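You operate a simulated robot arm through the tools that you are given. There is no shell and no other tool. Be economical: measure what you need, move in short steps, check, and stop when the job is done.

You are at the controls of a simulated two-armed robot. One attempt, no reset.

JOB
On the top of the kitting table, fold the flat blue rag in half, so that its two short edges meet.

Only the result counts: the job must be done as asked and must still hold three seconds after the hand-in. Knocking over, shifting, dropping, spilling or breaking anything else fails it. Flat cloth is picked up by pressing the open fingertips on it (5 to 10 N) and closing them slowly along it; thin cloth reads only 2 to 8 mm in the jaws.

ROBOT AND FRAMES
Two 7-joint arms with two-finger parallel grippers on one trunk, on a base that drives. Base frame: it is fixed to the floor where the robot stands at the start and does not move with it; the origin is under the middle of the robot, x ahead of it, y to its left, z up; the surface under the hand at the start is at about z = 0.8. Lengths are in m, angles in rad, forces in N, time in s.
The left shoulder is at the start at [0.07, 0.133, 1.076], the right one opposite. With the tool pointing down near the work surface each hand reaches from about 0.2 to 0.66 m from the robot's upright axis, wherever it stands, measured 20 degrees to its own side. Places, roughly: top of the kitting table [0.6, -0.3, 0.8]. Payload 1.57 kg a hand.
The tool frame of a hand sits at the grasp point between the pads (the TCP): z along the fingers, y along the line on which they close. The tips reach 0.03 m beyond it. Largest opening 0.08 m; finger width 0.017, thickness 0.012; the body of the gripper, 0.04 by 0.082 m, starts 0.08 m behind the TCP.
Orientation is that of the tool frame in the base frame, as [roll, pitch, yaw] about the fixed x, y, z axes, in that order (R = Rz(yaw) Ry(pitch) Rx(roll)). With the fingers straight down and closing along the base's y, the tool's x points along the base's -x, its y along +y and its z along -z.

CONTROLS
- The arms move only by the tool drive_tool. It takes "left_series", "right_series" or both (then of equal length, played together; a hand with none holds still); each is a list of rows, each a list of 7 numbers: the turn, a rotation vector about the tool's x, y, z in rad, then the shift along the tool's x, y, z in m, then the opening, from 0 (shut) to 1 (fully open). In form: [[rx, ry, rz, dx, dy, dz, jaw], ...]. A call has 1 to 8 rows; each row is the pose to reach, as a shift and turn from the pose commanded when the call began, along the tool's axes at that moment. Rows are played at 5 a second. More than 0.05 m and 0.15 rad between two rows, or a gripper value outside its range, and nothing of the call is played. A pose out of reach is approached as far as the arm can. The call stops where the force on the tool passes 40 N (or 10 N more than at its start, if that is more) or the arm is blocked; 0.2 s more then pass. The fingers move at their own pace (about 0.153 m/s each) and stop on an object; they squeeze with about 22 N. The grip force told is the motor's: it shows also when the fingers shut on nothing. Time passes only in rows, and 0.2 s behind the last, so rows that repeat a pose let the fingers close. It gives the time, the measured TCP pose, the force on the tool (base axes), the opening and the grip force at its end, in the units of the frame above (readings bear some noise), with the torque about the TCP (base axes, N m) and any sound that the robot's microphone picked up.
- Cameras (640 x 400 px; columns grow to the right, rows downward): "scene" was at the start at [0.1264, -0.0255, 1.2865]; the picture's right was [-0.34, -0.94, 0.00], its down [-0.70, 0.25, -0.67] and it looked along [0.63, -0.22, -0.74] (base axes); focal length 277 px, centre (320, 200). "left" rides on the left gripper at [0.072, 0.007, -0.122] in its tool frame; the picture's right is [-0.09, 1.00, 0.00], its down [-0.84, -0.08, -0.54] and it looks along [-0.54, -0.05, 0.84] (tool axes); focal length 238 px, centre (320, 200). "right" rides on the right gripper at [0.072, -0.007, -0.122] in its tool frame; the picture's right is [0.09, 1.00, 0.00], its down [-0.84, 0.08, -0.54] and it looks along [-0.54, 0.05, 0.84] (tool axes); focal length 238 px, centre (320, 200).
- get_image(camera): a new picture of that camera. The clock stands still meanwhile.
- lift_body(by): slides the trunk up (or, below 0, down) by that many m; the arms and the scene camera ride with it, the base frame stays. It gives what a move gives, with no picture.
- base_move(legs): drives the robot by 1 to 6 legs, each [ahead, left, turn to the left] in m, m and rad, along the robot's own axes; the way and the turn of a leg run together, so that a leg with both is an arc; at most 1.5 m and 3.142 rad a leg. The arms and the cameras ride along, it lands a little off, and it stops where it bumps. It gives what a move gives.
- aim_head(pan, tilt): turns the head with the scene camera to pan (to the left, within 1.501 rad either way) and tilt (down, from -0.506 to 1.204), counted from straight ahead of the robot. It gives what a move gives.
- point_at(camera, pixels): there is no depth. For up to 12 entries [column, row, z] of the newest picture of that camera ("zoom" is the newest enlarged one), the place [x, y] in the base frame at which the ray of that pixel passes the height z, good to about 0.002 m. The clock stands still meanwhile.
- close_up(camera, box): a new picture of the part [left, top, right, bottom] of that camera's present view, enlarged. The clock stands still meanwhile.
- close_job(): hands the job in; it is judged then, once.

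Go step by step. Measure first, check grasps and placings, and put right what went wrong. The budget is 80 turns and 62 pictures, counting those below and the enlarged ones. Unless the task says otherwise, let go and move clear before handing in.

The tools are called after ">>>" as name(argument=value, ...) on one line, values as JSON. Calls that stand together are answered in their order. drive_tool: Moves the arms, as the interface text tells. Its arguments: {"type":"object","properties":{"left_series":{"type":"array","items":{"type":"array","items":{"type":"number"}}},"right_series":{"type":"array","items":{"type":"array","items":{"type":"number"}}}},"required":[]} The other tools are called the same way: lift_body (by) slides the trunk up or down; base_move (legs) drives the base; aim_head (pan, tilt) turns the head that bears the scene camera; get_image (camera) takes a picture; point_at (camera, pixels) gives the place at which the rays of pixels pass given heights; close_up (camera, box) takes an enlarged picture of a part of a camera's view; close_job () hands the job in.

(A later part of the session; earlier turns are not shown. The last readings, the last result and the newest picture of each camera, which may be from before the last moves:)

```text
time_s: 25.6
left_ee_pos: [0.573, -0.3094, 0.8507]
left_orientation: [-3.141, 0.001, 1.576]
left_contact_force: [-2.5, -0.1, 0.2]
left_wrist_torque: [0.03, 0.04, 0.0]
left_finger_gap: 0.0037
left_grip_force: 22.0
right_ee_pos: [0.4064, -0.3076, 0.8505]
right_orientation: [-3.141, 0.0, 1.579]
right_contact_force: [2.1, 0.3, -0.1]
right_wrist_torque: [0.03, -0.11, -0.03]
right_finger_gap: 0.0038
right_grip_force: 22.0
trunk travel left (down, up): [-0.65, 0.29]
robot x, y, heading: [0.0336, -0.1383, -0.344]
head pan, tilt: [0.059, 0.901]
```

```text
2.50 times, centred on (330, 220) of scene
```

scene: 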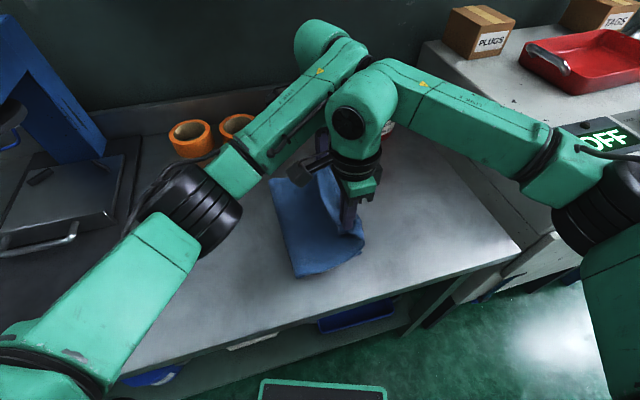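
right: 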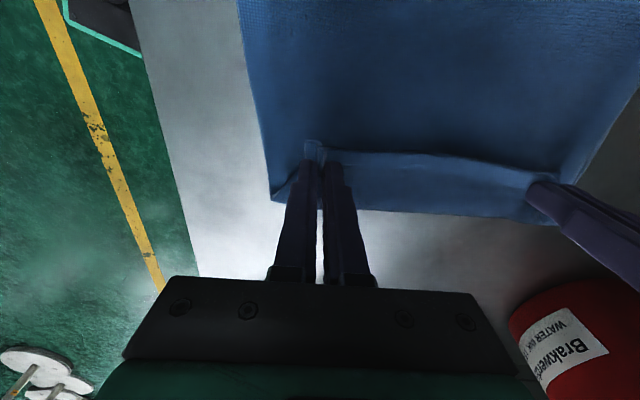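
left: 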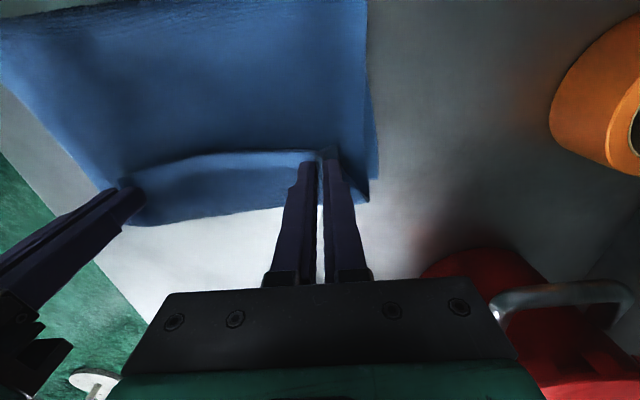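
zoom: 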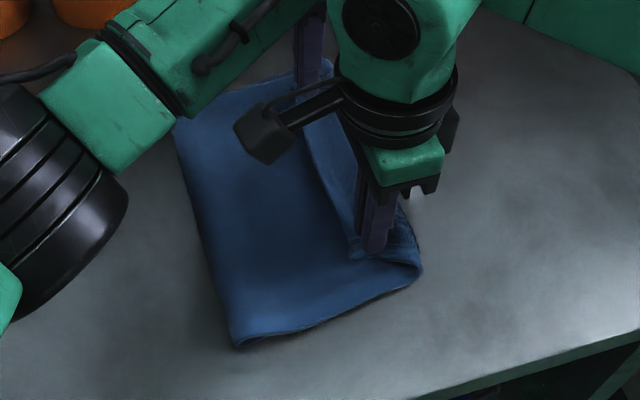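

I'll check where the strip's boundary lies, to tell whether it is the lower layer or a belly of the flap.

>>> point_at(camera="right", pixels=[[272, 199, 0.803], [360, 208, 0.803], [450, 215, 0.803], [540, 223, 0.803], [340, 152, 0.84], [450, 156, 0.84]])

>>> close_up(camera="right", box=[250, 120, 430, 240])

```text
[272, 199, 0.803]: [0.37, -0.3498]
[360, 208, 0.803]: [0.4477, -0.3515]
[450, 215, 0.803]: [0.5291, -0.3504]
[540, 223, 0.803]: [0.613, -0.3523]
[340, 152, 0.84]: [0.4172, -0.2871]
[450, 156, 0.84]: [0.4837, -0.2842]
```

```text
3.33 times, centred on (340, 180) of right
```

zoom: 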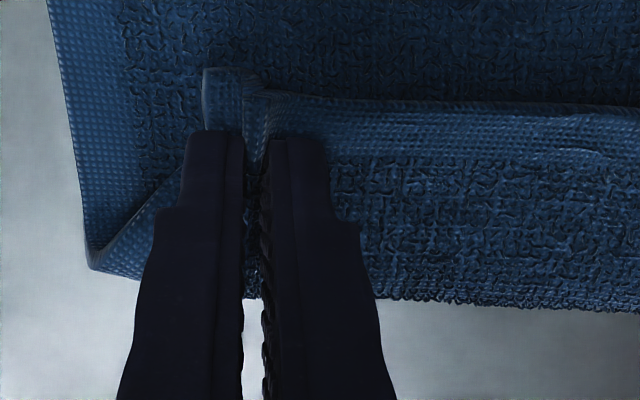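

The strip's boundary shows no hem, so it is a bend in the flap. I'll check the fold side position from the scene view.

>>> get_image(camera="scene")

>>> get_image(camera="left")

>>> point_at(camera="scene", pixels=[[273, 190, 0.81], [294, 277, 0.805], [417, 268, 0.8]])

```text
26 pictures are left
```

scene: 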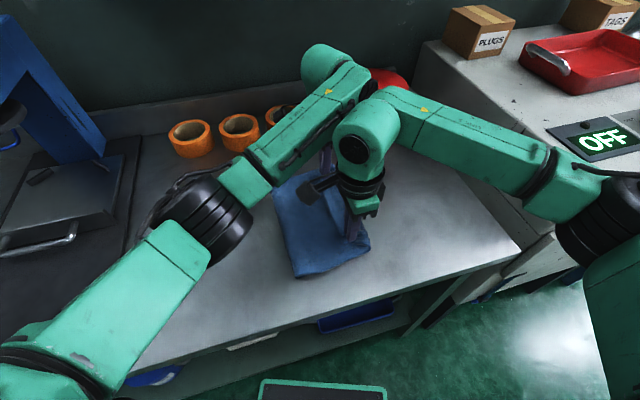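

```text
25 pictures are left
```

left: 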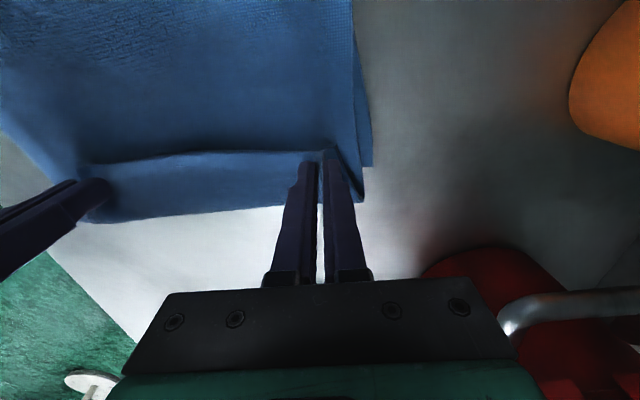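

```text
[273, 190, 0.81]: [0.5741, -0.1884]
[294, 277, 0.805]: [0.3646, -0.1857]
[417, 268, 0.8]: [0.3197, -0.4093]
```

The fold line has rolled to y≈-0.187 because the flap was slack when I drew back. I'll undo that by lifting the edge back to the middle so the cloth pulls out straight. Then I'll redo the descent taut, with the hands tilted so the hem doesn't curl back.

>>> drive_tool(left_series=[[0, 0, 0, 0.01, 0, -0.03, 0], [0, 0, 0, 0.035, 0, -0.06, 0], [0, 0, 0, 0.07, 0, -0.085, 0], [0, 0, 0, 0.11, 0, -0.105, 0], [0, 0, 0, 0.15, 0, -0.12, 0], [0, 0, 0, 0.18, 0, -0.13, 0], [0, 0, 0, 0.195, 0, -0.135, 0]], right_series=[[0, 0, 0, 0.01, 0, -0.03, 0], [0, 0, 0, 0.035, 0, -0.06, 0], [0, 0, 0, 0.07, 0, -0.085, 0], [0, 0, 0, 0.11, 0, -0.105, 0], [0, 0, 0, 0.15, 0, -0.12, 0], [0, 0, 0, 0.18, 0, -0.13, 0], [0, 0, 0, 0.195, 0, -0.135, 0]])

>>> get_image(camera="scene")

>>> get_image(camera="right")

```text
time_s: 27.2
left_ee_pos: [0.571, -0.1132, 0.986]
left_orientation: [3.141, -0.002, 1.576]
left_contact_force: [-2.1, -0.4, -0.4]
left_wrist_torque: [0.0, 0.03, 0.02]
left_finger_gap: 0.0039
left_grip_force: 22.2
right_ee_pos: [0.403, -0.1134, 0.9876]
right_orientation: [-3.141, 0.001, 1.577]
right_contact_force: [2.8, 0.1, 0.4]
right_wrist_torque: [0.03, -0.05, -0.02]
right_finger_gap: 0.0035
right_grip_force: 21.6
trunk travel left (down, up): [-0.65, 0.29]
robot x, y, heading: [0.0354, -0.1381, -0.346]
head pan, tilt: [0.059, 0.901]
```

```text
24 pictures are left
```

scene: 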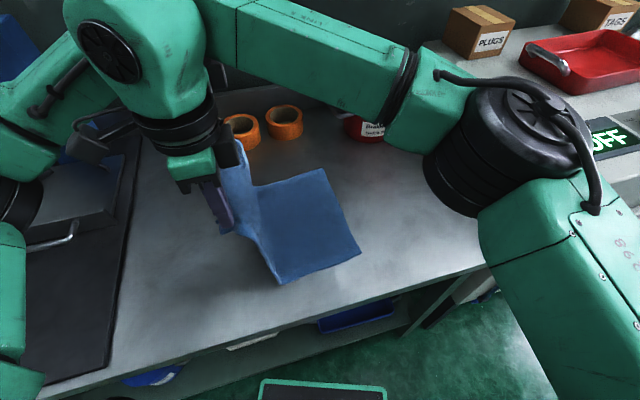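

```text
23 pictures are left
```

right: 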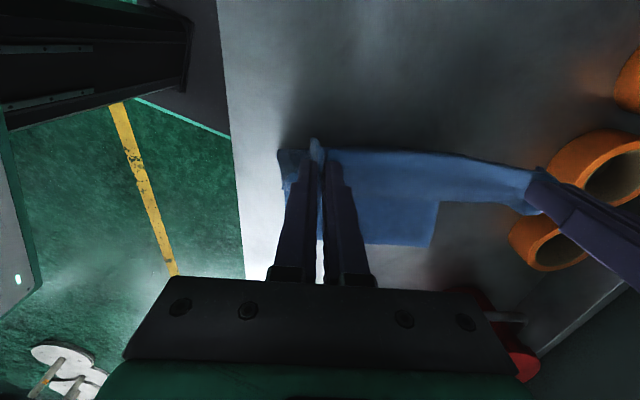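

The cloth has pulled out straight again. I'll measure the lower layer now.

>>> point_at(camera="scene", pixels=[[280, 283, 0.802], [360, 251, 0.802], [325, 169, 0.802]])

>>> point_at(camera="right", pixels=[[430, 246, 0.802], [362, 243, 0.802]])

```text
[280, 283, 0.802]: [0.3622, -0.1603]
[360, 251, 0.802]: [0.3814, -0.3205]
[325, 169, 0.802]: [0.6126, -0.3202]
```

```text
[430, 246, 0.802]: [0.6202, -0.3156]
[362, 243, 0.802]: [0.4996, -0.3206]
```

The right edge is unmoved at y -0.32. I'll pull the cloth just taut, begin tilting the hands, and then drive 0.12 m in -y.

>>> drive_tool(left_series=[[0, 0, 0, 0.005, 0.002, -0.01, 0], [0, 0.1, 0, 0.002, 0.002, -0.01, 0], [0, 0.22, 0, -0.006, 0.002, -0.006, 0], [0, 0.34, 0, -0.014, 0.002, 0.002, 0], [0, 0.45, 0, -0.02, 0.002, 0.009, 0]], right_series=[[0, 0, 0, 0.005, 0.002, -0.01, 0], [0, 0.1, 0, 0.002, 0.002, -0.01, 0], [0, 0.22, 0, -0.006, 0.002, -0.006, 0], [0, 0.34, 0, -0.014, 0.002, 0.002, 0], [0, 0.45, 0, -0.02, 0.002, 0.009, 0]])

>>> base_move(legs=[[0.037, -0.104, 0]])

>>> get_image(camera="scene")

```text
time_s: 28.4
left_ee_pos: [0.5744, -0.1351, 0.9772]
left_orientation: [3.142, -0.454, 1.575]
left_contact_force: [-2.7, -0.7, -0.3]
left_wrist_torque: [-0.02, 0.08, 0.02]
left_finger_gap: 0.0037
left_grip_force: 22.2
right_ee_pos: [0.407, -0.1337, 0.9753]
right_orientation: [3.141, -0.454, 1.578]
right_contact_force: [3.2, -0.7, -0.3]
right_wrist_torque: [0.03, -0.11, -0.01]
right_finger_gap: 0.0036
right_grip_force: 22.4
trunk travel left (down, up): [-0.65, 0.29]
robot x, y, heading: [0.0379, -0.1394, -0.345]
head pan, tilt: [0.059, 0.901]
```

```text
time_s: 29.6
left_ee_pos: [0.5759, -0.2431, 0.9773]
left_orientation: [-3.141, -0.452, 1.576]
left_contact_force: [-3.3, -1.4, 0.7]
left_wrist_torque: [-0.03, 0.05, 0.04]
left_finger_gap: 0.0037
left_grip_force: 22.1
right_ee_pos: [0.4081, -0.2428, 0.975]
right_orientation: [3.141, -0.449, 1.579]
right_contact_force: [3.4, 0.2, 0.3]
right_wrist_torque: [0.02, -0.09, -0.1]
right_finger_gap: 0.0038
right_grip_force: 22.0
trunk travel left (down, up): [-0.65, 0.29]
robot x, y, heading: [0.0376, -0.2493, -0.344]
head pan, tilt: [0.059, 0.901]
```

```text
22 pictures are left
```

scene: 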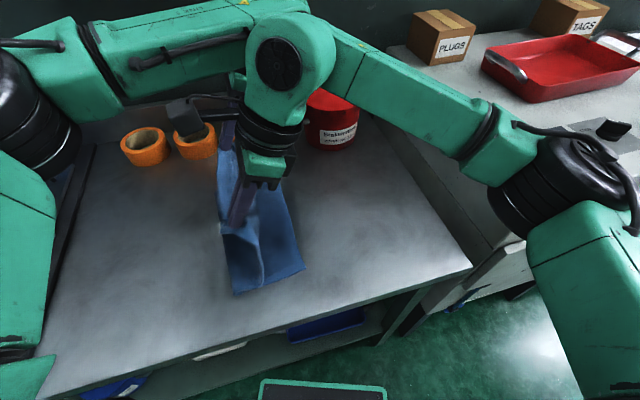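

The tip is now at about (y -0.23, h 0.145), taut. I'll carry on down the arc while tilting further.

>>> drive_tool(left_series=[[0, 0.05, 0, -0.015, 0, 0.005, 0], [0, 0.1, 0, -0.0302, 0, 0.0103, 0], [0, 0.15, 0, -0.045, 0, 0.0155, 0], [0, 0.2, 0, -0.0601, 0, 0.0209, 0], [0, 0.25, 0, -0.073, 0, 0.027, 0], [0, 0.3, 0, -0.0858, 0, 0.034, 0]], right_series=[[0, 0.05, 0, -0.015, 0, 0.005, 0], [0, 0.1, 0, -0.0302, 0, 0.0103, 0], [0, 0.15, 0, -0.045, 0, 0.0155, 0], [0, 0.2, 0, -0.0601, 0, 0.0209, 0], [0, 0.25, 0, -0.073, 0, 0.027, 0], [0, 0.3, 0, -0.0858, 0, 0.034, 0]])

>>> get_image(camera="scene")

```text
time_s: 31.0
left_ee_pos: [0.575, -0.3073, 0.9106]
left_orientation: [-3.141, -0.752, 1.577]
left_contact_force: [-2.9, -1.1, -0.3]
left_wrist_torque: [0.0, 0.07, 0.06]
left_finger_gap: 0.0036
left_grip_force: 22.3
right_ee_pos: [0.4085, -0.3057, 0.9075]
right_orientation: [3.139, -0.752, 1.577]
right_contact_force: [3.9, -0.1, -0.5]
right_wrist_torque: [0.02, -0.09, -0.05]
right_finger_gap: 0.0039
right_grip_force: 21.9
trunk travel left (down, up): [-0.65, 0.29]
robot x, y, heading: [0.0408, -0.2454, -0.343]
head pan, tilt: [0.059, 0.901]
```

```text
21 pictures are left
```

scene: 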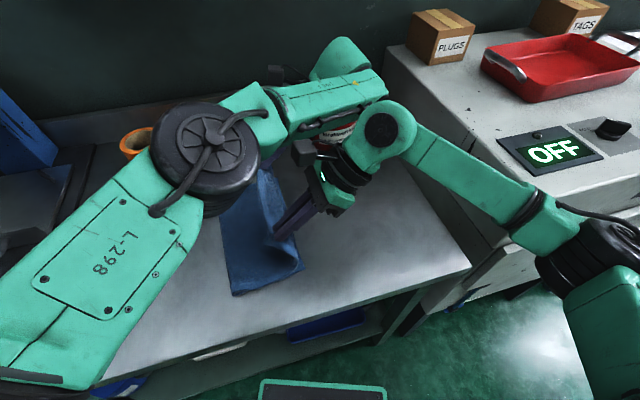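

Both hands are still in reach with no contact. I'll check the fold side and continue down.

>>> point_at(camera="scene", pixels=[[233, 295, 0.805], [302, 268, 0.802], [222, 222, 0.81]])

>>> drive_tool(left_series=[[0, 0.05, 0, -0.0143, 0, 0.0058, 0], [0, 0.1, 0, -0.0286, 0, 0.0116, 0], [0, 0.14, 0, -0.04, 0, 0.018, 0], [0, 0.17, 0, -0.0519, 0, 0.0241, 0], [0, 0.2, 0, -0.06, 0, 0.0295, 0]], right_series=[[0, 0.05, 0, -0.0143, 0, 0.0058, 0], [0, 0.1, 0, -0.0286, 0, 0.0116, 0], [0, 0.14, 0, -0.04, 0, 0.018, 0], [0, 0.17, 0, -0.0519, 0, 0.0241, 0], [0, 0.2, 0, -0.06, 0, 0.0295, 0]])

>>> get_image(camera="right")

>>> close_up(camera="scene", box=[190, 140, 360, 310])

```text
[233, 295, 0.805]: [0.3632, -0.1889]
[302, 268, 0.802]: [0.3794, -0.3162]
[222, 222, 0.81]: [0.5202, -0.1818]
```

```text
time_s: 31.3
left_ee_pos: [0.578, -0.3023, 0.9106]
left_orientation: [-3.136, -0.762, 1.597]
left_contact_force: [-7.1, -0.7, -1.3]
left_wrist_torque: [-0.03, 0.12, 0.15]
left_finger_gap: 0.0034
left_grip_force: 21.7
left hand out of reach, approached as far as the arm can: row 1
right_ee_pos: [0.4093, -0.3122, 0.8986]
right_orientation: [3.138, -0.752, 1.584]
right_contact_force: [5.8, -8.0, -7.7]
right_wrist_torque: [1.6, -0.42, -0.19]
right_finger_gap: 0.0037
right_grip_force: 22.3
trunk travel left (down, up): [-0.65, 0.29]
robot x, y, heading: [0.0366, -0.2487, -0.347]
head pan, tilt: [0.059, 0.901]
stopped in row 1 (right hand): the force on the tool passed its limit at 101 N (the readings are from after the stop); the commanded pose is now the measured one
```

```text
20 pictures are left
```

right: 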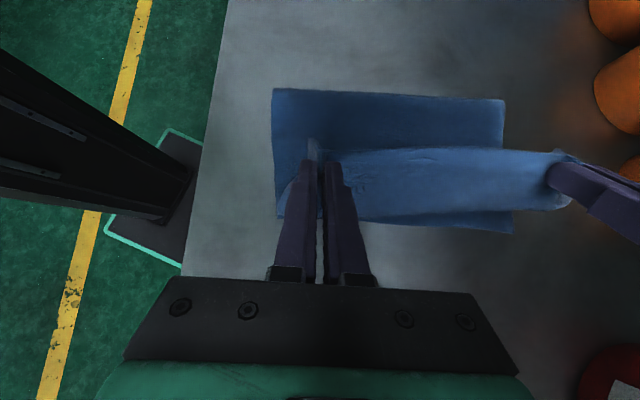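

```text
2.35 times, centred on (275, 225) of scene
```

zoom: 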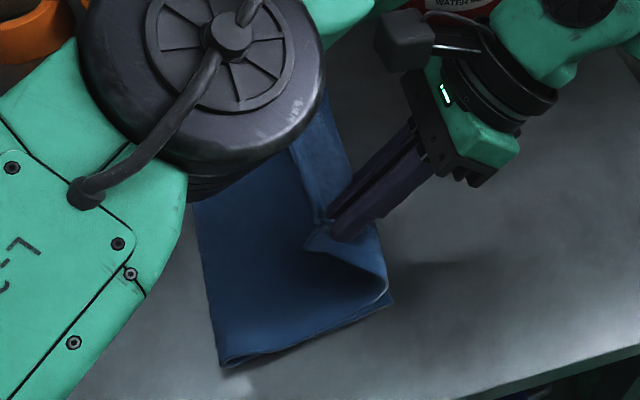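

The arms touched each other on that step (the right hand's force limit tripped): with a strong tilt the left forearm crosses the right wrist. I'll go back to a 0.4 tilt, which should keep them apart.

>>> drive_tool(left_series=[[0, -0.1, 0, 0.002, 0, 0, 0], [0, -0.2, 0, 0.004, 0, 0, 0], [0, -0.3, 0, 0.006, 0, 0, 0], [0, -0.36, 0, 0.0073, 0, 0, 0]], right_series=[[0, -0.1, 0, 0.008, 0, 0, 0], [0, -0.2, 0, 0.014, 0, 0, 0], [0, -0.3, 0, 0.02, 0, -0.001, 0], [0, -0.35, 0, 0.0228, 0, -0.002, 0]])

>>> get_image(camera="scene")

```text
time_s: 32.3
left_ee_pos: [0.5792, -0.2974, 0.916]
left_orientation: [3.14, -0.401, 1.596]
left_contact_force: [-11.3, -0.1, -0.2]
left_wrist_torque: [-0.03, 0.29, 0.18]
left_finger_gap: 0.0036
left_grip_force: 22.2
right_ee_pos: [0.405, -0.2959, 0.9161]
right_orientation: [3.137, -0.399, 1.585]
right_contact_force: [10.5, -0.4, 0.1]
right_wrist_torque: [-0.01, -0.26, -0.17]
right_finger_gap: 0.0037
right_grip_force: 21.6
trunk travel left (down, up): [-0.65, 0.29]
robot x, y, heading: [0.0375, -0.2494, -0.345]
head pan, tilt: [0.059, 0.901]
```

```text
18 pictures are left
```

scene: 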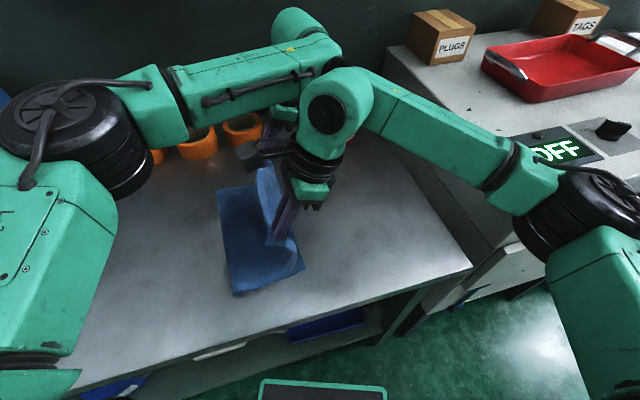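

The arms are apart again. I'll ease the tension in x by 3 mm per hand and descend with the 0.4 tilt to just above the target edge.

>>> drive_tool(left_series=[[0, 0, 0, -0.012, -0.003, 0.0115, 0], [0, 0, 0, -0.023, -0.003, 0.023, 0], [0, 0, 0, -0.035, -0.003, 0.0345, 0], [0, 0, 0, -0.0465, -0.003, 0.0459, 0]], right_series=[[0, 0, 0, -0.012, 0.003, 0.0115, 0], [0, 0, 0, -0.023, 0.003, 0.023, 0], [0, 0, 0, -0.035, 0.003, 0.0345, 0], [0, 0, 0, -0.0465, 0.003, 0.0459, 0]])

>>> close_up(camera="scene", box=[190, 140, 360, 310])

```text
time_s: 33.3
left_ee_pos: [0.5772, -0.3182, 0.8531]
left_orientation: [3.141, -0.403, 1.599]
left_contact_force: [-0.3, -0.8, 0.0]
left_wrist_torque: [0.04, 0.04, -0.03]
left_finger_gap: 0.0034
left_grip_force: 21.9
right_ee_pos: [0.4109, -0.3222, 0.8544]
right_orientation: [3.141, -0.403, 1.584]
right_contact_force: [0.9, -0.1, 0.3]
right_wrist_torque: [0.06, -0.01, -0.01]
right_finger_gap: 0.0036
right_grip_force: 22.2
trunk travel left (down, up): [-0.65, 0.29]
robot x, y, heading: [0.0385, -0.2456, -0.346]
head pan, tilt: [0.059, 0.901]
```

```text
2.35 times, centred on (275, 225) of scene
```

zoom: 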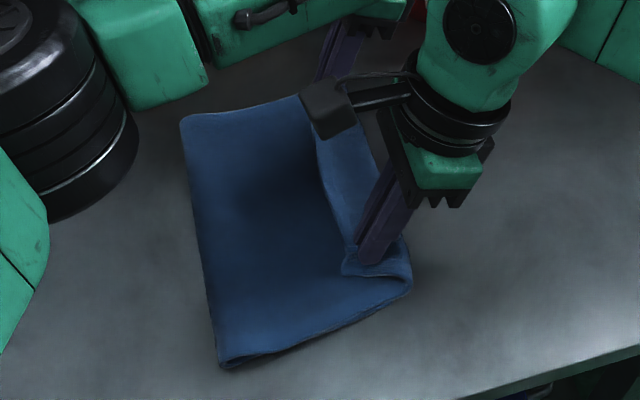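

The hem still points back toward +y when held low, so I'll use the cloth's own stiffness instead. I'll lift back to the middle to reset the fold line, tilt forward there, and let the flap drop over from high up so the hem falls free.

>>> drive_tool(left_series=[[0, 0, 0, 0.0233, 0, -0.0292, 0], [0, 0, 0, 0.06, 0, -0.0516, 0], [0, 0, 0, 0.102, 0, -0.0609, 0], [0, 0, 0, 0.1475, 0, -0.0654, 0], [0, 0, 0, 0.1894, 0, -0.0617, 0], [0, 0, 0, 0.2235, 0, -0.0526, 0], [0, 0, 0, 0.2363, 0, -0.0494, 0]], right_series=[[0, 0, 0, 0.0233, 0, -0.0292, 0], [0, 0, 0, 0.06, 0, -0.0516, 0], [0, 0, 0, 0.102, 0, -0.0609, 0], [0, 0, 0, 0.1475, 0, -0.0654, 0], [0, 0, 0, 0.1894, 0, -0.0617, 0], [0, 0, 0, 0.2235, 0, -0.0526, 0], [0, 0, 0, 0.2363, 0, -0.0494, 0]])

>>> get_image(camera="scene")

```text
time_s: 34.9
left_ee_pos: [0.5705, -0.1229, 0.9922]
left_orientation: [3.141, -0.404, 1.597]
left_contact_force: [-0.8, 0.0, -0.2]
left_wrist_torque: [-0.01, -0.02, -0.02]
left_finger_gap: 0.0036
left_grip_force: 21.8
right_ee_pos: [0.4057, -0.1228, 0.9955]
right_orientation: [3.139, -0.404, 1.587]
right_contact_force: [-0.5, -0.1, 0.5]
right_wrist_torque: [0.02, 0.0, -0.04]
right_finger_gap: 0.0038
right_grip_force: 22.1
trunk travel left (down, up): [-0.65, 0.29]
robot x, y, heading: [0.0374, -0.2487, -0.346]
head pan, tilt: [0.059, 0.901]
```

```text
16 pictures are left
```

scene: 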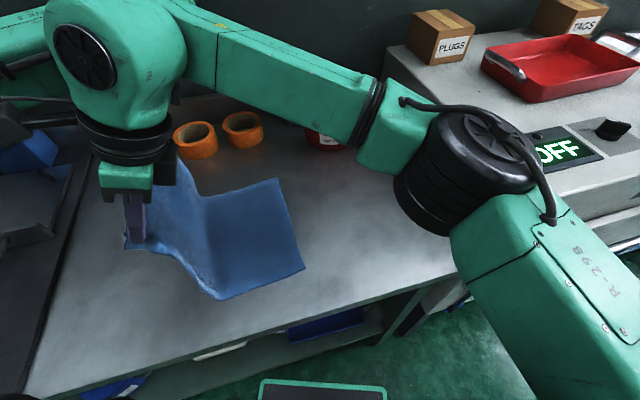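

The flap is up again and fairly straight. I'll pull it slightly back, swing it forward with a tilt, and let go at about y -0.195.

>>> drive_tool(left_series=[[0, 0, 0, 0.0184, 0, 0.0079, 0], [0, 0.12, 0, -0.0116, 0, -0.0033, 0], [0, 0.24, 0, -0.0382, 0, -0.0125, 0], [0, 0.32, 0, -0.0656, 0, -0.0171, 0], [0, 0.32, 0, -0.0917, 0, -0.0196, 0], [0, 0.32, 0, -0.105, 0, -0.02, 1], [0, 0.32, 0, -0.105, 0, -0.03, 1], [0, 0.32, 0, -0.105, 0, -0.05, 1]], right_series=[[0, 0, 0, 0.0184, 0, 0.0079, 0], [0, 0.12, 0, -0.0116, 0, -0.0033, 0], [0, 0.24, 0, -0.0382, 0, -0.0125, 0], [0, 0.32, 0, -0.0656, 0, -0.0171, 0], [0, 0.32, 0, -0.0917, 0, -0.0196, 0], [0, 0.32, 0, -0.105, 0, -0.02, 1], [0, 0.32, 0, -0.105, 0, -0.03, 1], [0, 0.32, 0, -0.105, 0, -0.05, 1]])

>>> get_image(camera="scene")

```text
time_s: 36.7
left_ee_pos: [0.5713, -0.2411, 0.9951]
left_orientation: [-3.141, -0.725, 1.598]
left_contact_force: [0.5, -0.8, -0.3]
left_wrist_torque: [0.02, -0.02, -0.04]
left_finger_gap: 0.08
left_grip_force: 0.1
right_ee_pos: [0.4082, -0.24, 0.9968]
right_orientation: [3.136, -0.722, 1.586]
right_contact_force: [-0.5, 0.0, 0.3]
right_wrist_torque: [0.04, -0.03, -0.01]
right_finger_gap: 0.08
right_grip_force: 0.1
trunk travel left (down, up): [-0.65, 0.29]
robot x, y, heading: [0.0364, -0.2463, -0.35]
head pan, tilt: [0.059, 0.901]
```

```text
15 pictures are left
```

scene: 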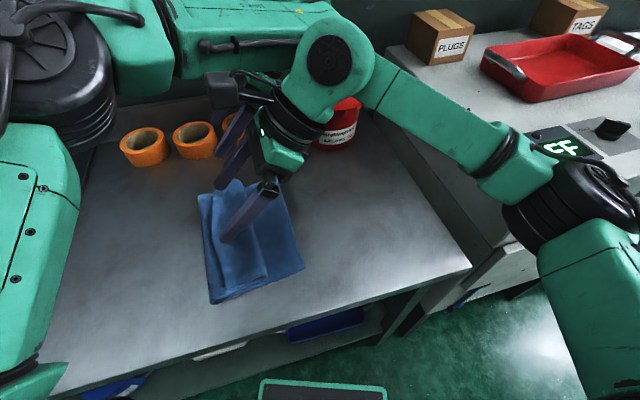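

The flap fell over, with its lower-right limit near (265,280) and the lower layer visible beyond it. I'll raise the hands clear and look closely.

>>> drive_tool(left_series=[[0, -0.12, 0, -0.02, 0, -0.04, 1], [0, -0.24, 0, -0.03, 0, -0.08, 1], [0, -0.36, 0, -0.03, 0.0, -0.11, 1]], right_series=[[0, -0.12, 0, -0.045, 0, -0.02, 1], [0, -0.24, 0, -0.085, 0, -0.03, 1], [0, -0.36, 0, -0.12, 0.0, -0.03, 1]])

>>> close_up(camera="scene", box=[170, 150, 350, 320])

```text
time_s: 37.5
left_ee_pos: [0.5743, -0.3286, 1.0503]
left_orientation: [3.141, -0.401, 1.597]
left_contact_force: [0.9, -1.0, -0.1]
left_wrist_torque: [0.0, -0.03, -0.01]
left_finger_gap: 0.0798
left_grip_force: 0.0
left hand out of reach, approached as far as the arm can: row 3
right_ee_pos: [0.4133, -0.3496, 0.9406]
right_orientation: [3.14, -0.362, 1.584]
right_contact_force: [0.4, -0.4, -0.2]
right_wrist_torque: [0.01, -0.03, -0.01]
right_finger_gap: 0.08
right_grip_force: 0.2
trunk travel left (down, up): [-0.65, 0.29]
robot x, y, heading: [0.0366, -0.2497, -0.345]
head pan, tilt: [0.059, 0.901]
```

```text
2.35 times, centred on (260, 235) of scene
```

zoom: 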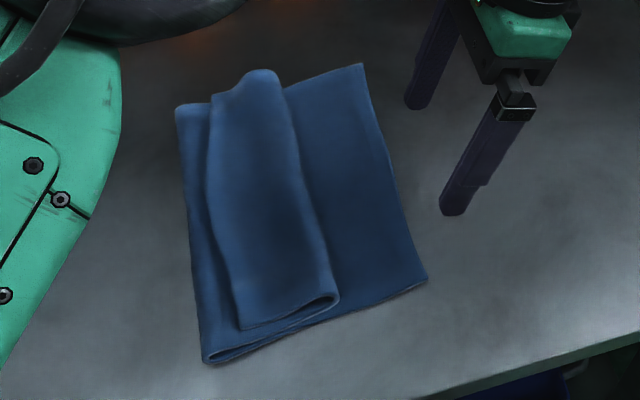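

It came down as a Z: the main fold is now near the right place at the left, but the last strip of flap is folded back with its hem on top (zoom line (210,95)–(240,325)). I'll measure it.

>>> point_at(camera="zoom", pixels=[[240, 326, 0.815], [207, 180, 0.82], [212, 95, 0.82], [205, 362, 0.805], [178, 108, 0.81], [338, 297, 0.815], [262, 72, 0.84], [428, 280, 0.802], [362, 65, 0.802]])

>>> get_image(camera="left")

```text
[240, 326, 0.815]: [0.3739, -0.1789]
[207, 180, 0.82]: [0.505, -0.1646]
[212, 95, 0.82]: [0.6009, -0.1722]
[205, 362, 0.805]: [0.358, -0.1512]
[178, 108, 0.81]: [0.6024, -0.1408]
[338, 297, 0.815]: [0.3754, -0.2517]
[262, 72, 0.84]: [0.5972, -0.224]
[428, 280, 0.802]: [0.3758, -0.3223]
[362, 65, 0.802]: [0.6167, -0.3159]
```

```text
13 pictures are left
```

left: 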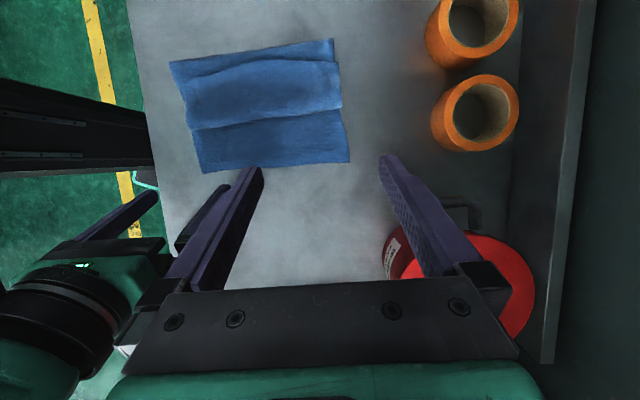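

The main fold is right, at y≈-0.145, and the lower edge is at -0.32. The hem lies back at y≈-0.17 and the strip turns at -0.25. I'll re-grip the hem with the hands leaning the other way and flip that strip over low. First I'll move the base 6 cm back toward +y and the hands above the hem.

>>> base_move(legs=[[-0.0205, 0.057, 0]])

>>> drive_tool(left_series=[[0, -0.13, 0, 0.0046, 0, 0.031, 0.4], [0, -0.26, 0, 0.0092, 0, 0.062, 0.4], [0, -0.4, 0, 0.0138, 0, 0.093, 0.4], [0, -0.53, 0, 0.0184, 0, 0.125, 0.4], [0, -0.67, 0, 0.023, 0, 0.156, 0.4], [0, -0.8, 0, 0.0276, 0, 0.1877, 0.4]], right_series=[[0, -0.13, 0, 0.0155, -0.002, 0.015, 0.4], [0, -0.26, 0, 0.031, -0.004, 0.03, 0.4], [0, -0.38, 0, 0.0465, -0.006, 0.0456, 0.4], [0, -0.51, 0, 0.062, -0.008, 0.061, 0.4], [0, -0.64, 0, 0.0775, -0.01, 0.076, 0.4], [0, -0.762, 0, 0.0932, -0.011, 0.0915, 0.4]])

>>> get_image(camera="right")

```text
time_s: 38.5
left_ee_pos: [0.5742, -0.2684, 1.0493]
left_orientation: [3.141, -0.402, 1.599]
left_contact_force: [-0.2, 0.2, 0.8]
left_wrist_torque: [0.01, 0.0, 0.0]
left_finger_gap: 0.0802
left_grip_force: 0.0
right_ee_pos: [0.4115, -0.2892, 0.9407]
right_orientation: [3.14, -0.362, 1.585]
right_contact_force: [0.6, 0.5, 0.4]
right_wrist_torque: [-0.03, 0.0, 0.02]
right_finger_gap: 0.0801
right_grip_force: 0.0
trunk travel left (down, up): [-0.65, 0.29]
robot x, y, heading: [0.0392, -0.1939, -0.347]
head pan, tilt: [0.059, 0.901]
```

```text
time_s: 39.9
left_ee_pos: [0.5691, -0.1691, 0.8891]
left_orientation: [3.14, 0.404, 1.598]
left_contact_force: [0.3, 0.4, -0.5]
left_wrist_torque: [-0.03, -0.05, 0.01]
left_finger_gap: 0.0319
left_grip_force: 0.0
right_ee_pos: [0.4043, -0.1728, 0.8876]
right_orientation: [3.138, 0.406, 1.584]
right_contact_force: [0.2, 0.6, 0.0]
right_wrist_torque: [-0.02, -0.01, -0.05]
right_finger_gap: 0.0321
right_grip_force: 0.0
right hand out of reach, approached as far as the arm can: row 6
trunk travel left (down, up): [-0.65, 0.29]
robot x, y, heading: [0.0368, -0.1897, -0.338]
head pan, tilt: [0.059, 0.901]
```

```text
12 pictures are left
```

right: 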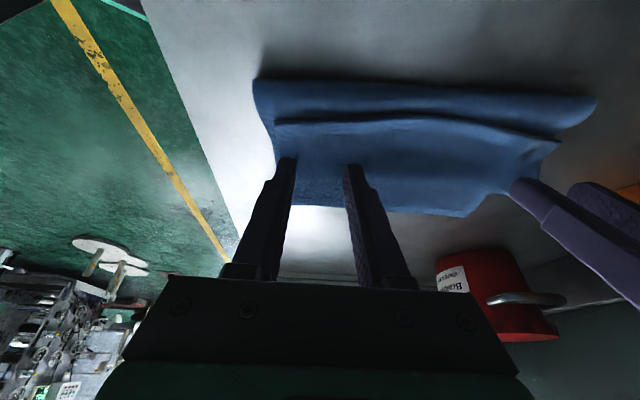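

Both hands are above the stack. I'll check where the hem line (275,122)–(555,142) lies.

>>> point_at(camera="right", pixels=[[276, 122, 0.818], [340, 121, 0.818], [450, 120, 0.82], [555, 142, 0.825], [345, 158, 0.82], [510, 185, 0.82]])

>>> close_up(camera="right", box=[240, 60, 600, 230])

```text
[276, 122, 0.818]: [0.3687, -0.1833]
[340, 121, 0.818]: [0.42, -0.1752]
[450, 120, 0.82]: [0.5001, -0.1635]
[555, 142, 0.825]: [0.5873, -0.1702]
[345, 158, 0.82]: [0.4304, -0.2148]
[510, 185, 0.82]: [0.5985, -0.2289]
```

```text
1.78 times, centred on (420, 145) of right
```

zoom: 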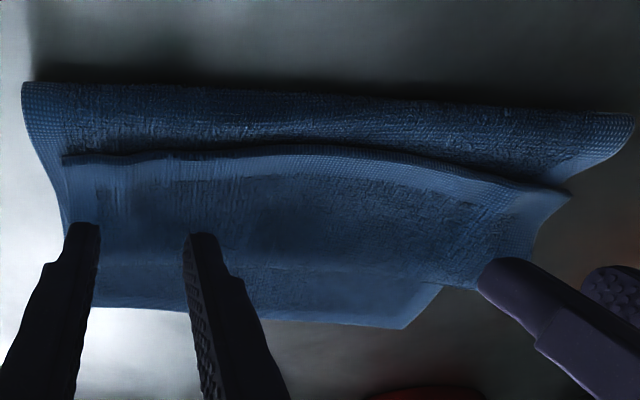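

The hem corners are at (0.369,-0.183) and (0.587,-0.170). I'll trim the positions and come down until the tips press.

>>> drive_tool(left_series=[[0, 0, 0, 0.008, -0.005, 0.0193, 0.4], [0, 0, 0, 0.0157, -0.009, 0.0368, 0.4], [0, 0, 0, 0.0173, -0.009, 0.0405, 0.4], [0, 0, 0, 0.0181, -0.009, 0.0423, 0.4]], right_series=[[0, 0, 0, 0.005, -0.004, 0.0205, 0.4], [0, 0, 0, 0.0102, -0.006, 0.0392, 0.4], [0, 0, 0, 0.0118, -0.006, 0.0429, 0.4], [0, 0, 0, 0.0126, -0.006, 0.0447, 0.4]])

```text
time_s: 40.9
left_ee_pos: [0.5607, -0.1687, 0.8436]
left_orientation: [3.139, 0.398, 1.598]
left_contact_force: [-0.1, 0.3, 0.9]
left_wrist_torque: [0.02, 0.02, 0.0]
left_finger_gap: 0.032
left_grip_force: 0.0
right_ee_pos: [0.3966, -0.1809, 0.8427]
right_orientation: [3.14, 0.398, 1.584]
right_contact_force: [0.6, 0.8, 1.4]
right_wrist_torque: [0.02, 0.01, 0.0]
right_finger_gap: 0.0325
right_grip_force: 0.2
trunk travel left (down, up): [-0.65, 0.29]
robot x, y, heading: [0.0373, -0.1857, -0.348]
head pan, tilt: [0.059, 0.901]
```

Just touching at 1 N. I'll press a few more mm.

>>> drive_tool(left_series=[[0, 0, 0, 0.0008, 0, 0.0018, 0.4], [0, 0, 0, 0.0016, 0, 0.0037, 0.4], [0, 0, 0, 0.0018, 0, 0.0042, 0.4]], right_series=[[0, 0, 0, 0.0008, 0, 0.0018, 0.4], [0, 0, 0, 0.0016, 0, 0.0037, 0.4], [0, 0, 0, 0.0018, 0, 0.0042, 0.4]])

```text
time_s: 41.7
left_ee_pos: [0.5604, -0.1687, 0.8395]
left_orientation: [3.138, 0.397, 1.6]
left_contact_force: [0.3, -0.4, 5.6]
left_wrist_torque: [-0.08, -0.01, -0.01]
left_finger_gap: 0.0317
left_grip_force: 0.1
right_ee_pos: [0.397, -0.1815, 0.8374]
right_orientation: [3.135, 0.4, 1.582]
right_contact_force: [1.5, 2.5, 13.1]
right_wrist_torque: [0.01, -0.01, 0.03]
right_finger_gap: 0.0319
right_grip_force: 0.1
trunk travel left (down, up): [-0.65, 0.29]
robot x, y, heading: [0.0398, -0.1912, -0.344]
head pan, tilt: [0.059, 0.901]
```

The left presses at 5.6 N and the right at 13 N. I'll ease the right a little, close both slowly, and lift slightly.

>>> drive_tool(left_series=[[0, 0, 0, 0, 0, 0, 0.34], [0, 0, 0, 0, 0, 0, 0.28], [0, 0, 0, 0, 0, 0, 0.22], [0, 0, 0, 0, 0, 0, 0.16], [0, 0, 0, 0, 0, 0, 0.1], [0, 0, 0, 0, 0, 0, 0.05], [0, 0, 0, 0, 0, 0, 0.0], [0, 0, 0, 0, 0, 0, 0.0]], right_series=[[0, 0, 0, -0.0004, 0, -0.001, 0.34], [0, 0, 0, -0.0004, 0, -0.001, 0.28], [0, 0, 0, -0.0004, 0, -0.001, 0.22], [0, 0, 0, -0.0004, 0, -0.001, 0.16], [0, 0, 0, -0.0004, 0, -0.001, 0.1], [0, 0, 0, -0.0004, 0, -0.001, 0.05], [0, 0, 0, -0.0004, 0, -0.001, 0.0], [0, 0, 0, -0.0004, 0, -0.001, 0.0]])

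>>> get_image(camera="right")

```text
time_s: 43.5
left_ee_pos: [0.5592, -0.1688, 0.8393]
left_orientation: [3.141, 0.399, 1.598]
left_contact_force: [-13.2, -1.5, 6.5]
left_wrist_torque: [-0.08, 0.46, -0.03]
left_finger_gap: 0.0039
left_grip_force: 22.0
right_ee_pos: [0.3969, -0.1817, 0.8376]
right_orientation: [3.135, 0.4, 1.584]
right_contact_force: [13.4, 0.5, 8.9]
right_wrist_torque: [0.02, -0.41, 0.13]
right_finger_gap: 0.0042
right_grip_force: 21.7
trunk travel left (down, up): [-0.65, 0.29]
robot x, y, heading: [0.0371, -0.1864, -0.343]
head pan, tilt: [0.059, 0.901]
```

```text
10 pictures are left
```

right: 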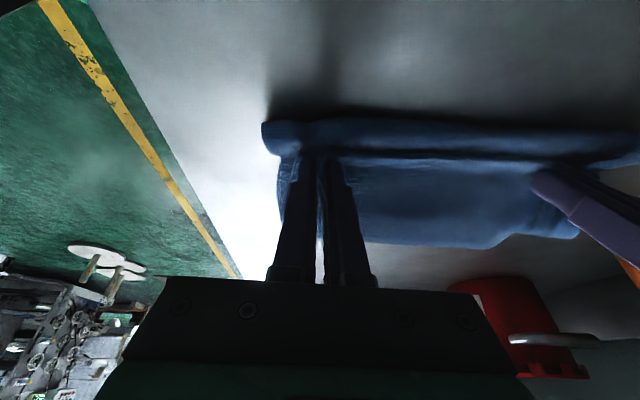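

Both jaws hold a single ridge, with about 4 mm gaps. I'll flip the strip in a low arc around its turn at y≈-0.245 while rotating the hands, then drive the base 4 cm in -y.

>>> drive_tool(left_series=[[0, 0.12, 0, -0.0151, -0.002, -0.0166, 0], [0, 0.25, 0, -0.0359, -0.002, -0.0306, 0], [0, 0.39, 0, -0.0607, -0.002, -0.0367, 0], [0, 0.52, 0, -0.0833, -0.002, -0.0345, 0], [0, 0.65, 0, -0.1002, -0.002, -0.0288, 0]], right_series=[[0, 0.12, 0, -0.0151, 0.002, -0.0166, 0], [0, 0.25, 0, -0.0359, 0.002, -0.0306, 0], [0, 0.39, 0, -0.0607, 0.002, -0.0367, 0], [0, 0.52, 0, -0.0833, 0.002, -0.0345, 0], [0, 0.65, 0, -0.1002, 0.002, -0.0288, 0]])

>>> base_move(legs=[[0.0137, -0.038, 0]])

>>> close_up(camera="scene", box=[180, 140, 380, 310])

```text
time_s: 44.7
left_ee_pos: [0.5614, -0.2525, 0.9019]
left_orientation: [3.14, -0.259, 1.602]
left_contact_force: [-11.2, -1.8, 0.3]
left_wrist_torque: [0.04, 0.29, 0.16]
left_finger_gap: 0.004
left_grip_force: 22.6
right_ee_pos: [0.4007, -0.266, 0.9026]
right_orientation: [3.136, -0.256, 1.588]
right_contact_force: [11.2, 1.3, -0.4]
right_wrist_torque: [0.05, -0.36, -0.09]
right_finger_gap: 0.0038
right_grip_force: 22.5
trunk travel left (down, up): [-0.65, 0.29]
robot x, y, heading: [0.036, -0.1869, -0.344]
head pan, tilt: [0.059, 0.901]
```

```text
time_s: 45.6
left_ee_pos: [0.5622, -0.2879, 0.9019]
left_orientation: [3.141, -0.251, 1.602]
left_contact_force: [-13.0, -2.6, 0.1]
left_wrist_torque: [-0.07, 0.38, 0.13]
left_finger_gap: 0.0039
left_grip_force: 22.1
right_ee_pos: [0.4014, -0.3019, 0.9035]
right_orientation: [3.139, -0.251, 1.586]
right_contact_force: [11.9, 1.8, 0.3]
right_wrist_torque: [0.04, -0.36, -0.14]
right_finger_gap: 0.004
right_grip_force: 21.9
trunk travel left (down, up): [-0.65, 0.29]
robot x, y, heading: [0.0348, -0.231, -0.342]
head pan, tilt: [0.059, 0.901]
```

```text
2.35 times, centred on (280, 225) of scene
```

zoom: 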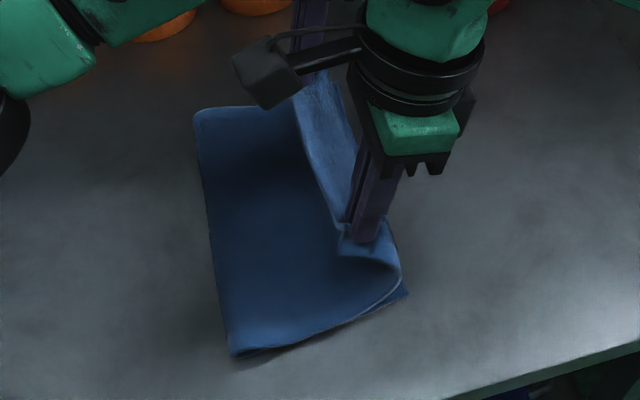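

The flap now extends forward with only a small bend near the lower edge. I'll check the fold side.

>>> point_at(camera="zoom", pixels=[[233, 355, 0.805], [197, 112, 0.81], [408, 294, 0.802], [400, 275, 0.82]])

```text
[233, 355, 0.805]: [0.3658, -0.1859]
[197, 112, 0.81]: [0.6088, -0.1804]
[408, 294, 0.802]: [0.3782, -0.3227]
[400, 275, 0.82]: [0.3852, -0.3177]
```

The fold side has rolled to y -0.183 again, so the hem will end past the lower edge. I can correct that afterwards by sliding the top layer toward +y with pressed fingertips close to the fold. I'll pull the hem out past its bend with another base step and let it go there.

>>> base_move(legs=[[0.017, -0.048, 0]])

>>> drive_tool(left_series=[[0, 0.12, 0, -0.015, -0.002, 0.0128, 0], [0, 0.25, 0, -0.0294, -0.003, 0.0263, 0], [0, 0.25, 0, -0.0294, -0.003, 0.0263, 1], [0, 0.25, 0, -0.0294, -0.003, 0.0263, 1], [0, 0.25, 0, -0.0419, -0.003, -0.0221, 1], [0, 0.25, 0, -0.045, -0.003, -0.06, 1]], right_series=[[0, 0.12, 0, -0.015, 0.002, 0.0128, 0], [0, 0.25, 0, -0.0294, 0.003, 0.0263, 0], [0, 0.25, 0, -0.0294, 0.003, 0.0263, 1], [0, 0.25, 0, -0.0294, 0.003, 0.0263, 1], [0, 0.25, 0, -0.0419, 0.003, -0.0221, 1], [0, 0.25, 0, -0.045, 0.003, -0.06, 1]])

>>> get_image(camera="right")

```text
time_s: 46.5
left_ee_pos: [0.5616, -0.3391, 0.9013]
left_orientation: [-3.14, -0.251, 1.601]
left_contact_force: [-10.7, -0.8, -0.4]
left_wrist_torque: [-0.05, 0.33, 0.12]
left_finger_gap: 0.004
left_grip_force: 22.0
right_ee_pos: [0.4015, -0.3549, 0.9041]
right_orientation: [3.137, -0.249, 1.588]
right_contact_force: [11.5, 0.9, 0.0]
right_wrist_torque: [0.03, -0.32, -0.09]
right_finger_gap: 0.0039
right_grip_force: 21.8
trunk travel left (down, up): [-0.65, 0.29]
robot x, y, heading: [0.035, -0.2789, -0.348]
head pan, tilt: [0.059, 0.901]
```

```text
time_s: 48.0
left_ee_pos: [0.5569, -0.3938, 0.9535]
left_orientation: [3.138, -0.503, 1.608]
left_contact_force: [0.2, 0.7, 0.5]
left_wrist_torque: [-0.05, -0.01, -0.01]
left_finger_gap: 0.08
left_grip_force: 0.0
left hand out of reach, approached as far as the arm can: row 6
right_ee_pos: [0.4009, -0.4128, 0.9502]
right_orientation: [3.125, -0.501, 1.614]
right_contact_force: [-3.5, -3.1, -2.0]
right_wrist_torque: [0.5, -0.58, 0.06]
right_finger_gap: 0.0802
right_grip_force: 0.1
trunk travel left (down, up): [-0.65, 0.29]
robot x, y, heading: [0.037, -0.2788, -0.347]
head pan, tilt: [0.059, 0.901]
stopped in row 6 (right hand): the force on the tool passed its limit at 47 N (the readings are from after the stop); the commanded pose is now the measured one
```

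```text
8 pictures are left
```

right: 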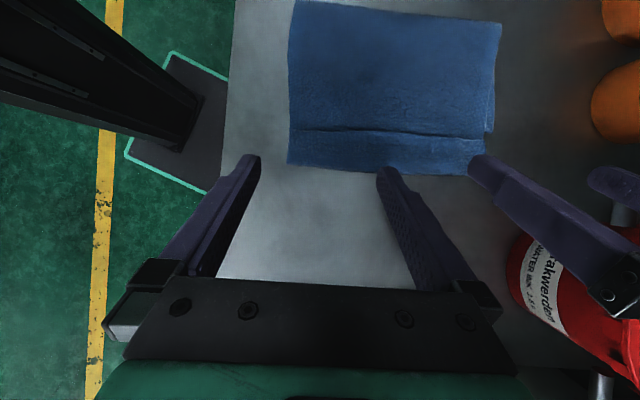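

The hands are off the cloth. There is a line at rows 130–138 and the end boundary at rows 163–175; I'll look closer and measure.

>>> close_up(camera="right", box=[270, 0, 530, 190])

>>> point_at(camera="right", pixels=[[290, 130, 0.805], [440, 138, 0.805], [485, 137, 0.805], [289, 163, 0.803], [465, 175, 0.803], [298, 2, 0.81], [500, 25, 0.81], [493, 130, 0.802]])

```text
2.11 times, centred on (400, 95) of right
```

zoom: 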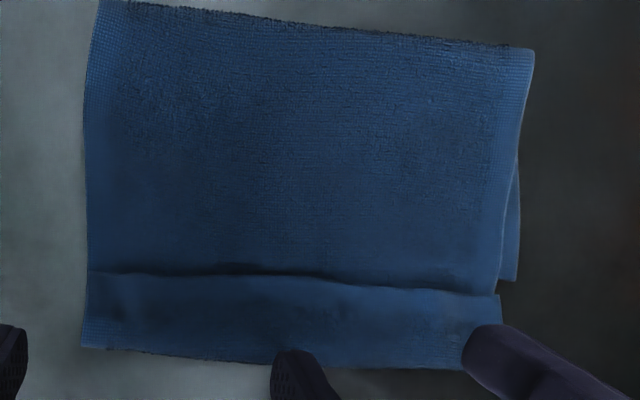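

```text
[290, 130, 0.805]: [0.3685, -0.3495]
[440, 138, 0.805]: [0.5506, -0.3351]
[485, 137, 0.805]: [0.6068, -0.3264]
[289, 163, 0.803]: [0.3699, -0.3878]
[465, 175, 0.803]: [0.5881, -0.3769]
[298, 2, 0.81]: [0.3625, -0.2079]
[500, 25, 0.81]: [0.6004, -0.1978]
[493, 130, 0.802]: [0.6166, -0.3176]
```

The fold is at y≈-0.20. The top layer's end is turned back: the bend is at -0.38 and the hem at -0.343. I'll use the four open fingertips as a comb, brushing the hem out toward -y first and then sliding the layer back toward +y. First I'll bring the hands above the hem.

>>> drive_tool(left_series=[[0, -0.1, 0.01, -0.0025, -0.002, 0.02, 1], [0, -0.2, 0.02, -0.005, -0.003, 0.045, 1], [0, -0.3, 0.03, -0.0075, -0.005, 0.075, 1], [0, -0.3, 0.03, -0.01, -0.007, 0.1, 1], [0, -0.3, 0.03, -0.01, -0.007, 0.1074, 1]], right_series=[[0, -0.1, 0.01, -0.0008, 0.005, 0.02, 1], [0, -0.2, 0.02, -0.0016, 0.01, 0.045, 1], [0, -0.3, 0.03, -0.0024, 0.015, 0.075, 1], [0, -0.3, 0.03, -0.0032, 0.019, 0.1, 1], [0, -0.3, 0.03, -0.0032, 0.019, 0.1073, 1]])

```text
time_s: 49.2
left_ee_pos: [0.5531, -0.3479, 0.8543]
left_orientation: [-3.136, -0.201, 1.597]
left_contact_force: [0.2, -0.3, -0.7]
left_wrist_torque: [0.0, -0.02, 0.0]
left_finger_gap: 0.0799
left_grip_force: 0.1
right_ee_pos: [0.4197, -0.3636, 0.8534]
right_orientation: [3.14, -0.203, 1.577]
right_contact_force: [-0.5, 0.0, 0.3]
right_wrist_torque: [0.07, 0.0, -0.01]
right_finger_gap: 0.0802
right_grip_force: 0.0
trunk travel left (down, up): [-0.65, 0.29]
robot x, y, heading: [0.0354, -0.2814, -0.343]
head pan, tilt: [0.059, 0.901]
```

Lowering to light contact.

>>> drive_tool(left_series=[[0, 0, 0, -0.002, 0, 0.0098, 1], [0, 0, 0, -0.0028, 0, 0.0137, 1], [0, 0, 0, -0.0032, 0, 0.0157, 1]], right_series=[[0, 0, 0, -0.002, 0, 0.0098, 1], [0, 0, 0, -0.0028, 0, 0.0137, 1], [0, 0, 0, -0.0032, 0, 0.0157, 1]])

```text
time_s: 50.0
left_ee_pos: [0.5527, -0.3464, 0.8382]
left_orientation: [-3.136, -0.204, 1.595]
left_contact_force: [-0.3, 0.1, 2.7]
left_wrist_torque: [0.03, -0.01, -0.01]
left_finger_gap: 0.0799
left_grip_force: 0.0
right_ee_pos: [0.4202, -0.3637, 0.8385]
right_orientation: [3.138, -0.203, 1.579]
right_contact_force: [0.1, 0.1, 2.3]
right_wrist_torque: [0.0, -0.02, 0.02]
right_finger_gap: 0.0802
right_grip_force: 0.0
trunk travel left (down, up): [-0.65, 0.29]
robot x, y, heading: [0.0372, -0.2802, -0.338]
head pan, tilt: [0.059, 0.901]
```

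Light contact, about 2.5 N per hand. I'll press a bit more and brush 8.5 cm toward -y, then lift.

>>> drive_tool(left_series=[[0, 0, 0, -0.0003, 0, 0.0015, 1], [0, 0, 0, -0.0151, 0, -0.001, 1], [0, 0, 0, -0.0299, 0, -0.0035, 1], [0, 0, 0, -0.0447, 0, -0.006, 1], [0, 0, 0, -0.0595, 0, -0.0085, 1], [0, 0, 0, -0.0743, 0, -0.011, 1], [0, 0, 0, -0.0841, 0, -0.013, 1], [0, 0, 0, -0.0753, 0, -0.0561, 1]], right_series=[[0, 0, 0, -0.0003, 0, 0.0015, 1], [0, 0, 0, -0.0151, 0, -0.001, 1], [0, 0, 0, -0.0299, 0, -0.0035, 1], [0, 0, 0, -0.0447, 0, -0.006, 1], [0, 0, 0, -0.0595, 0, -0.0085, 1], [0, 0, 0, -0.0743, 0, -0.011, 1], [0, 0, 0, -0.0841, 0, -0.013, 1], [0, 0, 0, -0.0753, 0, -0.0561, 1]])

>>> get_image(camera="right")

```text
time_s: 51.8
left_ee_pos: [0.5518, -0.4303, 0.878]
left_orientation: [-3.13, -0.208, 1.59]
left_contact_force: [-0.3, 0.6, 0.3]
left_wrist_torque: [-0.02, -0.01, -0.04]
left_finger_gap: 0.08
left_grip_force: 0.1
right_ee_pos: [0.424, -0.449, 0.8791]
right_orientation: [3.137, -0.203, 1.573]
right_contact_force: [0.1, 0.6, 0.4]
right_wrist_torque: [-0.02, 0.02, 0.03]
right_finger_gap: 0.0799
right_grip_force: 0.0
trunk travel left (down, up): [-0.65, 0.29]
robot x, y, heading: [0.0363, -0.2786, -0.341]
head pan, tilt: [0.059, 0.901]
```

```text
6 pictures are left
```

right: 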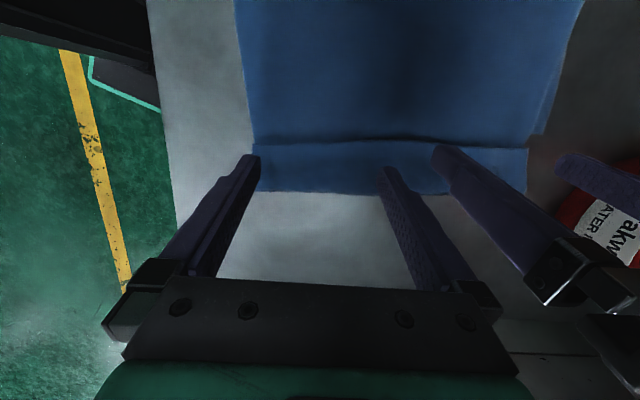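

The line and boundary are still there; I'll measure whether they moved.

>>> point_at(camera="right", pixels=[[253, 143, 0.805], [400, 138, 0.805], [525, 149, 0.805], [258, 190, 0.802], [360, 193, 0.802], [440, 192, 0.802], [527, 190, 0.802], [238, 20, 0.805], [530, 140, 0.802]])

```text
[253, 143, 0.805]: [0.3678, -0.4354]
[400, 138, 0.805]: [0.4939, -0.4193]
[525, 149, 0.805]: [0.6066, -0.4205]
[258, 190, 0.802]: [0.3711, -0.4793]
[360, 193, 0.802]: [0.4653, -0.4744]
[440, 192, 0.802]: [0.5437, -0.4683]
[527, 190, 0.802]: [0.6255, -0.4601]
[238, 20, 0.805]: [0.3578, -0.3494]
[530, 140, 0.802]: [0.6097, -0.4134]
```

The whole end moved about 8.7 cm in -y, so the cloth slid rather than unrolled. I need the scene view.

>>> aim_head(pan=-0.05, tilt=0.95)

>>> close_up(camera="scene", box=[160, 110, 460, 300])

```text
time_s: 52.4
left_ee_pos: [0.5532, -0.4302, 0.8767]
left_orientation: [-3.134, -0.21, 1.589]
left_contact_force: [0.1, 0.3, 0.0]
left_wrist_torque: [-0.01, 0.0, 0.04]
left_finger_gap: 0.08
left_grip_force: 0.1
right_ee_pos: [0.4238, -0.4489, 0.878]
right_orientation: [3.135, -0.204, 1.572]
right_contact_force: [0.0, 0.2, 0.5]
right_wrist_torque: [-0.04, -0.03, -0.01]
right_finger_gap: 0.0802
right_grip_force: 0.1
trunk travel left (down, up): [-0.65, 0.29]
robot x, y, heading: [0.036, -0.2802, -0.345]
head pan, tilt: [-0.051, 0.949]
```

```text
2.11 times, centred on (310, 205) of scene
```

zoom: 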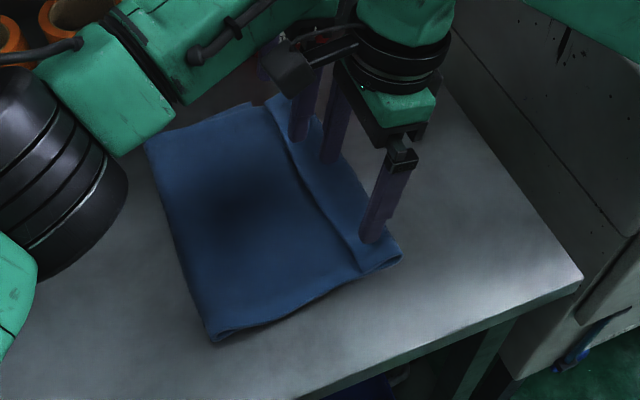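

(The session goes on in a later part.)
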